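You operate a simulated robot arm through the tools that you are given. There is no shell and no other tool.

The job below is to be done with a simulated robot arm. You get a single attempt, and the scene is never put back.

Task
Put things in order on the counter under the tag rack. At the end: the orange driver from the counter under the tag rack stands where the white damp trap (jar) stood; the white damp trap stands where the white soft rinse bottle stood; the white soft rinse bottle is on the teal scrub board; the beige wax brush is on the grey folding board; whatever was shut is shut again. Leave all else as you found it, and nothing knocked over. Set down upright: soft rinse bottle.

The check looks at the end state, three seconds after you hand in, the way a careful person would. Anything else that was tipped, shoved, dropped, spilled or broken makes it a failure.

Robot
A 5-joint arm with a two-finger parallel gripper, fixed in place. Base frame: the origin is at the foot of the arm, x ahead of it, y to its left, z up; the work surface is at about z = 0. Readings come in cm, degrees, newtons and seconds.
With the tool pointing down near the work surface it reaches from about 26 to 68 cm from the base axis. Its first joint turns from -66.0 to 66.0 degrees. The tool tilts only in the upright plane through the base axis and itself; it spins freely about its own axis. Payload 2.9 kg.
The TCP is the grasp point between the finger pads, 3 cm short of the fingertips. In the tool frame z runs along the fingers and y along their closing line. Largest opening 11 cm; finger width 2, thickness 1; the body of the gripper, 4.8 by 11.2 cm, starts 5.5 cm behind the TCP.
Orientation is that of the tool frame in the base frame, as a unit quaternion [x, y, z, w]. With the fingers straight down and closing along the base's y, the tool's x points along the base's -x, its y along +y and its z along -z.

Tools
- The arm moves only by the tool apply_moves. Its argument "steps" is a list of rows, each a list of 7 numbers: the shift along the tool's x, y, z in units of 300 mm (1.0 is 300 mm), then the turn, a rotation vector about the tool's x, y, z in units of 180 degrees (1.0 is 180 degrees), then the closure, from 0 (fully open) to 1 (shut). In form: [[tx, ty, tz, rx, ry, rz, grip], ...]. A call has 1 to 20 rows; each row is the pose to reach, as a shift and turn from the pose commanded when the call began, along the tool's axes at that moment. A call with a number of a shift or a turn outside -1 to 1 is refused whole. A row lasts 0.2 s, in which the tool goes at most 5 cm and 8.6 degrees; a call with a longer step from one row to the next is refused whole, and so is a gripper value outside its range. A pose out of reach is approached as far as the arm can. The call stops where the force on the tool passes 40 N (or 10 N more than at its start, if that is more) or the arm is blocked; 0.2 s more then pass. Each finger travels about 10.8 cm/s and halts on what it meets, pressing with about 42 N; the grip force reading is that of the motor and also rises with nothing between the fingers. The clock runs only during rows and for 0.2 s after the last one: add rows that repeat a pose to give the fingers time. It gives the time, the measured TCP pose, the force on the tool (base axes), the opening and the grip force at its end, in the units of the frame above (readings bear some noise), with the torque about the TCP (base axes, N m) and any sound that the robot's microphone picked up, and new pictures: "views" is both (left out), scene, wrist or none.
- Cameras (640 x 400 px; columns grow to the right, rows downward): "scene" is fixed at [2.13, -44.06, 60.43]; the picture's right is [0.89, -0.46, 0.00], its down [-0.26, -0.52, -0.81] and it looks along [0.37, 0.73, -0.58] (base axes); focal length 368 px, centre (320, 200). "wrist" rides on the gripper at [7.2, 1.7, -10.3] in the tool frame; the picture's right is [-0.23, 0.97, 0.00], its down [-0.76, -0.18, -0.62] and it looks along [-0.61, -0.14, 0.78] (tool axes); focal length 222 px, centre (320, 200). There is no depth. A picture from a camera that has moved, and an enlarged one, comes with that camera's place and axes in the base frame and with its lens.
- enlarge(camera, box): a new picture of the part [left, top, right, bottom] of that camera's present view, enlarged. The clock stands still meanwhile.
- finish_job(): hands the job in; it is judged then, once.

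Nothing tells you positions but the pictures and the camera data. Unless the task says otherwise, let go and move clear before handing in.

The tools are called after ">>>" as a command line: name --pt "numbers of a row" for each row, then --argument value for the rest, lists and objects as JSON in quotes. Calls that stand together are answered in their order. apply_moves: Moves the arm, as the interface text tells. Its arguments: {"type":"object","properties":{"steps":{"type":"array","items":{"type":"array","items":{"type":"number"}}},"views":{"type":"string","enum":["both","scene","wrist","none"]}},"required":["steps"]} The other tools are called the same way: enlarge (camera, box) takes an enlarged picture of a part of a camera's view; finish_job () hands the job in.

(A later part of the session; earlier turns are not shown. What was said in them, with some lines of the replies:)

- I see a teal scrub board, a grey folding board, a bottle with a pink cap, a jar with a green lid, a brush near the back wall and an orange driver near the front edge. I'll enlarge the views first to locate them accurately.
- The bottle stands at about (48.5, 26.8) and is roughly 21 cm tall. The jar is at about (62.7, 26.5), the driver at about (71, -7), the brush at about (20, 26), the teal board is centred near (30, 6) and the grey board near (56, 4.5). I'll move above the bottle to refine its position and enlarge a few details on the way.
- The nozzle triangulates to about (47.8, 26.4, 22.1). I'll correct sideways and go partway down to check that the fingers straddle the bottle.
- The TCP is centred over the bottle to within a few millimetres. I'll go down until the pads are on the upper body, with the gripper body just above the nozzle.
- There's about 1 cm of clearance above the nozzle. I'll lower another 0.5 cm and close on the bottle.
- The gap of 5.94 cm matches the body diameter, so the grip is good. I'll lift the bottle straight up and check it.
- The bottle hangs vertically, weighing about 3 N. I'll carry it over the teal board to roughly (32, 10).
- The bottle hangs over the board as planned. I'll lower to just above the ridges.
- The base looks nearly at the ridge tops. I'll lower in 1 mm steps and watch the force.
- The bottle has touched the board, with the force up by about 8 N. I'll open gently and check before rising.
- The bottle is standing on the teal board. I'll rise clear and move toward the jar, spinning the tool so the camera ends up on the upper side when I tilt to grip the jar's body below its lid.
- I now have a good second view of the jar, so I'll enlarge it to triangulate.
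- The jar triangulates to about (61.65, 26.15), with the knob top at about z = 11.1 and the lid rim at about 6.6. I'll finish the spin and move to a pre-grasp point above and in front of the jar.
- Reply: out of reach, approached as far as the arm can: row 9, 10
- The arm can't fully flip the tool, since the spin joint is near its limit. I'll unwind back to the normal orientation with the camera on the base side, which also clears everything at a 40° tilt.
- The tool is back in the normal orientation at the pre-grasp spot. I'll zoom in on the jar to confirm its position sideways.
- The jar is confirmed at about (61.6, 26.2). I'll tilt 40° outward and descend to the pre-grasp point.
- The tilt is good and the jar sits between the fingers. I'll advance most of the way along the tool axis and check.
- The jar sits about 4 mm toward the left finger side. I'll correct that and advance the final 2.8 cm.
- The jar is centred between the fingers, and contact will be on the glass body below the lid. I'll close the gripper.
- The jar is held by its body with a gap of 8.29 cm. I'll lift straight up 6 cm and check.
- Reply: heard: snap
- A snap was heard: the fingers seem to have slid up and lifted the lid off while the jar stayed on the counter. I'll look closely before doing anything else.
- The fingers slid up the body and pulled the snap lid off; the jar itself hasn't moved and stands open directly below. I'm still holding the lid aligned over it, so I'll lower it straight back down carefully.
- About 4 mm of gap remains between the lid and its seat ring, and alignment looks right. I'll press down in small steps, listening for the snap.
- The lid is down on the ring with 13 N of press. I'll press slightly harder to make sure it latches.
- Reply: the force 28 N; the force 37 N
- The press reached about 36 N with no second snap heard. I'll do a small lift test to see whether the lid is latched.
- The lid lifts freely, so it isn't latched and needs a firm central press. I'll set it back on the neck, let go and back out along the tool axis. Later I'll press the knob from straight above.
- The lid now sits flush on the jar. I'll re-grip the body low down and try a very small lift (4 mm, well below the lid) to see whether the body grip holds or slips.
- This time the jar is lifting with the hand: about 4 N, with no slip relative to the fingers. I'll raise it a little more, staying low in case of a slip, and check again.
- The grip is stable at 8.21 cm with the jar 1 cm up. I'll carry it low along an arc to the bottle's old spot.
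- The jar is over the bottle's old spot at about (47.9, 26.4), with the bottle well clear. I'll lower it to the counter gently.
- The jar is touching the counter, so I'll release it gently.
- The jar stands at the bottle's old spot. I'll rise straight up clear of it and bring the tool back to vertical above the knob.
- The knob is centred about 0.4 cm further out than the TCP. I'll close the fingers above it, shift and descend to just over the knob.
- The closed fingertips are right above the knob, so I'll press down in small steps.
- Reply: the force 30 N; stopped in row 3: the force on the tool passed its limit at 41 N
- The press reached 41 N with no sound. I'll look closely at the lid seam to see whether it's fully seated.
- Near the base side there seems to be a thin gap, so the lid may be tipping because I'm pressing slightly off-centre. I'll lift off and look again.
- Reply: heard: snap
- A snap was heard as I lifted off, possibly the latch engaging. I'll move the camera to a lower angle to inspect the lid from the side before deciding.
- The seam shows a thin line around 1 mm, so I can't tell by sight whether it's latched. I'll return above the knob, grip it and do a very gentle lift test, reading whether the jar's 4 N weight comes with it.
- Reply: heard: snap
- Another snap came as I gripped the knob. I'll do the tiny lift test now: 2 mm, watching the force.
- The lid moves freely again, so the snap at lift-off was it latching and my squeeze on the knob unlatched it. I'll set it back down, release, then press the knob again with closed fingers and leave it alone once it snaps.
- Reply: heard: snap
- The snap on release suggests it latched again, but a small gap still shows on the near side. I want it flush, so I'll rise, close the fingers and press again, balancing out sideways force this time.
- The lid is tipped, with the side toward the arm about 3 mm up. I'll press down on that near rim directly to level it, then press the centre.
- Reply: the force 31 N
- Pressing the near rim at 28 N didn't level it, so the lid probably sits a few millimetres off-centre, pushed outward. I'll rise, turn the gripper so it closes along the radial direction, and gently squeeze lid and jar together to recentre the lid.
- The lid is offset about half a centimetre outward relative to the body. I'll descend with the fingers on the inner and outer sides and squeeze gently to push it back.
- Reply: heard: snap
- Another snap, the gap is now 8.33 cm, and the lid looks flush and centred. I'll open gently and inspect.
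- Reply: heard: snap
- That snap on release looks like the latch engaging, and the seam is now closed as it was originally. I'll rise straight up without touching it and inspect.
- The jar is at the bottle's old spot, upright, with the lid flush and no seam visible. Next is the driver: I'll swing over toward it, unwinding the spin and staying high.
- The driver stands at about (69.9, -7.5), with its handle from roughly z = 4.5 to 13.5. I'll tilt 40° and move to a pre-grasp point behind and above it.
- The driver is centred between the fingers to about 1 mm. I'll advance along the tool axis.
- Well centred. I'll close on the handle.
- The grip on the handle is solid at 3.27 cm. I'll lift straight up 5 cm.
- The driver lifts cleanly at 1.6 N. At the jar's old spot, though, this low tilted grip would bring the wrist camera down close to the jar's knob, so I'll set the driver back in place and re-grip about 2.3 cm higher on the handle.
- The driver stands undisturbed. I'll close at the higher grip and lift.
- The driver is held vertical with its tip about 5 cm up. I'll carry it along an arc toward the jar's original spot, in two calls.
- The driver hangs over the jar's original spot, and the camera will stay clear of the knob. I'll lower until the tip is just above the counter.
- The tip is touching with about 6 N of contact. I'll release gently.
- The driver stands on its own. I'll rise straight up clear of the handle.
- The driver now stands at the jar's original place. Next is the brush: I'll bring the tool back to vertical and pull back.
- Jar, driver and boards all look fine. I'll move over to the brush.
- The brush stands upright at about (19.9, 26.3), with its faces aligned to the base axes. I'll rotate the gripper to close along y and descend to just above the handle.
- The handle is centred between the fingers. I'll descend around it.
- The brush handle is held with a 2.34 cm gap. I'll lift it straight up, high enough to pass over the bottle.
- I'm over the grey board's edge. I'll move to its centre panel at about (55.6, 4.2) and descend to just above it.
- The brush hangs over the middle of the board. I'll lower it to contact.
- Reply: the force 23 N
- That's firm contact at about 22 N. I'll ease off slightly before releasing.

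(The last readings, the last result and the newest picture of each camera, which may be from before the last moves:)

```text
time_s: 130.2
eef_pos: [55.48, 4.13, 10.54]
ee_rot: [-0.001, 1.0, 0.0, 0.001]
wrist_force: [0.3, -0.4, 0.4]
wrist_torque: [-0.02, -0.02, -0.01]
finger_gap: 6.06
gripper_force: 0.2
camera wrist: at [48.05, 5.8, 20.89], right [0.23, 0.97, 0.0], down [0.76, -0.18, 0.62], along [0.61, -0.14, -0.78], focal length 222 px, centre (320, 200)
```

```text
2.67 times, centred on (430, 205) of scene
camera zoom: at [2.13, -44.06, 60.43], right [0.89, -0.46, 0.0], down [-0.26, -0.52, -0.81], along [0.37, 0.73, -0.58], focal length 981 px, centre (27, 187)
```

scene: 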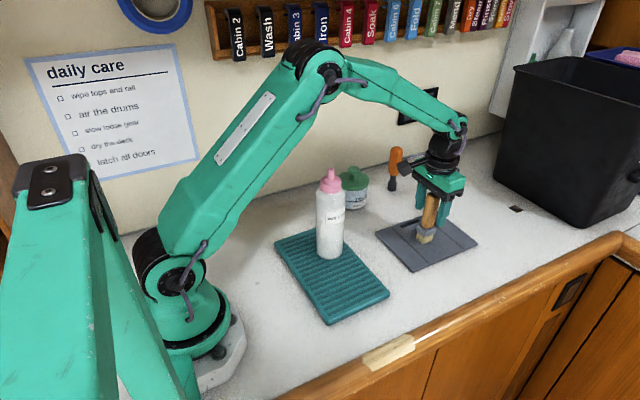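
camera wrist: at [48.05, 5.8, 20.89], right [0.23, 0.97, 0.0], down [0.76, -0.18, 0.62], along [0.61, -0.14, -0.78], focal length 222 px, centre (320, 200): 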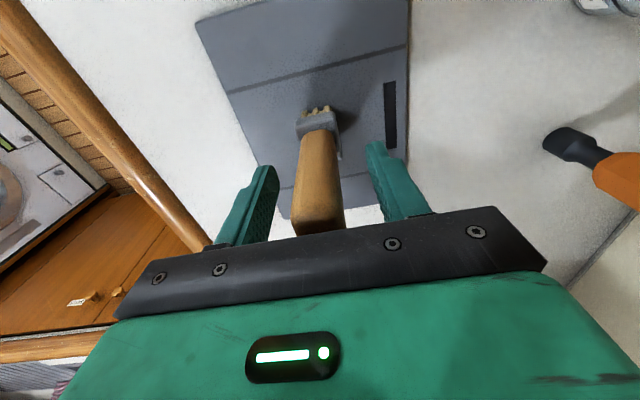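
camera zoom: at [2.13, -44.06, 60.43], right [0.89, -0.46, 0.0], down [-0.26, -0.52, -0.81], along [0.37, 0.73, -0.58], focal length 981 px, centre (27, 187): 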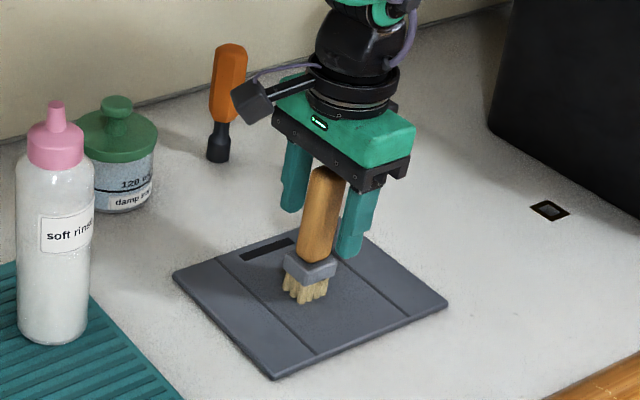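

The brush stands on the board by itself. I'll rise straight up.

>>> apply_moves --pt "0 0 -0.03 0 0 0 0.45" --pt "0 0 -0.1 0 0 0 0.45" --pt "0 0 -0.2 0 0 0 0.45" --pt "0 0 -0.32 0 0 0 0.4" --pt "0 0 -0.44 0 0 0 0.2" --pt "0 0 -0.55 0 0 0 0" --pt "0 0 -0.55 0 0 0 0" --views "both"

>>> enlarge --camera "scene" --box '[310, 130, 500, 280]'

>>> enlarge --camera "scene" --box '[330, 150, 385, 215]'

```text
time_s: 131.8
eef_pos: [55.55, 4.04, 27.23]
ee_rot: [0.0, 1.0, 0.0, 0.0]
wrist_force: [-0.1, -0.6, 0.3]
wrist_torque: [0.0, -0.01, 0.01]
finger_gap: 10.99
gripper_force: 0.1
camera wrist: at [48.22, 5.74, 37.52], right [0.23, 0.97, 0.0], down [0.76, -0.18, 0.62], along [0.61, -0.14, -0.78], focal length 222 px, centre (320, 200)
```

scene: 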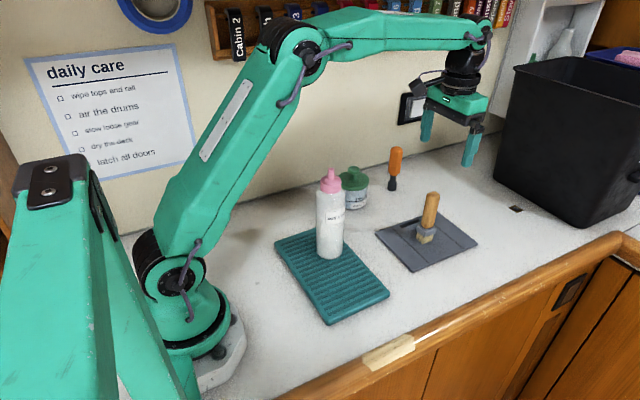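
wrist: 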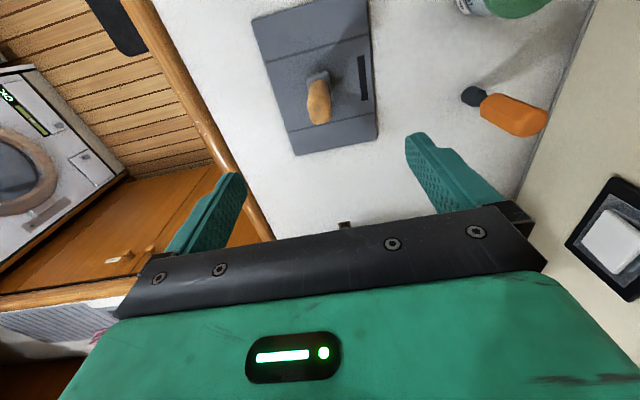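

```text
2.67 times, centred on (405, 205) of scene
camera zoom: at [2.13, -44.06, 60.43], right [0.89, -0.46, 0.0], down [-0.26, -0.52, -0.81], along [0.37, 0.73, -0.58], focal length 981 px, centre (93, 187)
```

zoom: 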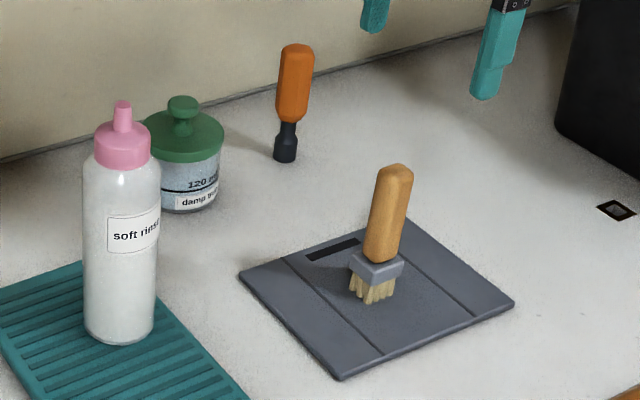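

```text
6.15 times, centred on (358, 182) of scene
camera zoom: at [2.13, -44.06, 60.43], right [0.89, -0.46, 0.0], down [-0.26, -0.52, -0.81], along [0.37, 0.73, -0.58], focal length 2263 px, centre (89, 308)
```

zoom: 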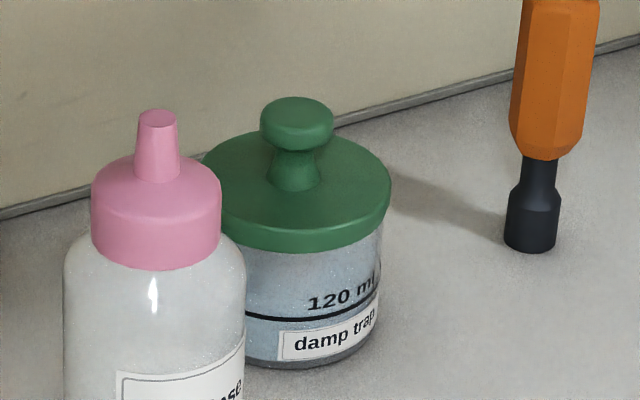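

Everything is in place: the bottle stands upright on the teal board, and the jar, lid flush, is at the bottle's old spot. The driver stands where the jar was, the brush is upright on the grey board, and the gripper is empty and clear. I'm handing the job in.

>>> finish_job

```text
The job is handed in.
```

I've handed the job in, and everything looked to be in place on the last pictures. The jar's lid did come off once along the way.

- **Soft rinse bottle:** upright on the teal scrub board.
- **Damp trap jar:** at the bottle's old spot, within about 1 cm by my estimate. My first grip pulled its snap lid off. I put it back, but pressing the knob seated it tilted, so I squeezed the lid and jar together to recentre it. A snap sounded as I let go, and the lid has looked flush since. I didn't pull on the lid to test it, because gripping the knob had unlatched it earlier.
- **Orange driver:** standing where the jar stood, also within about 1 cm.
- **Wax brush:** standing on its bristles in the middle of the grey folding board.

I didn't see either board or anything else on the counter move, and nothing was knocked over or spilled. The gripper is open and clear above the counter.
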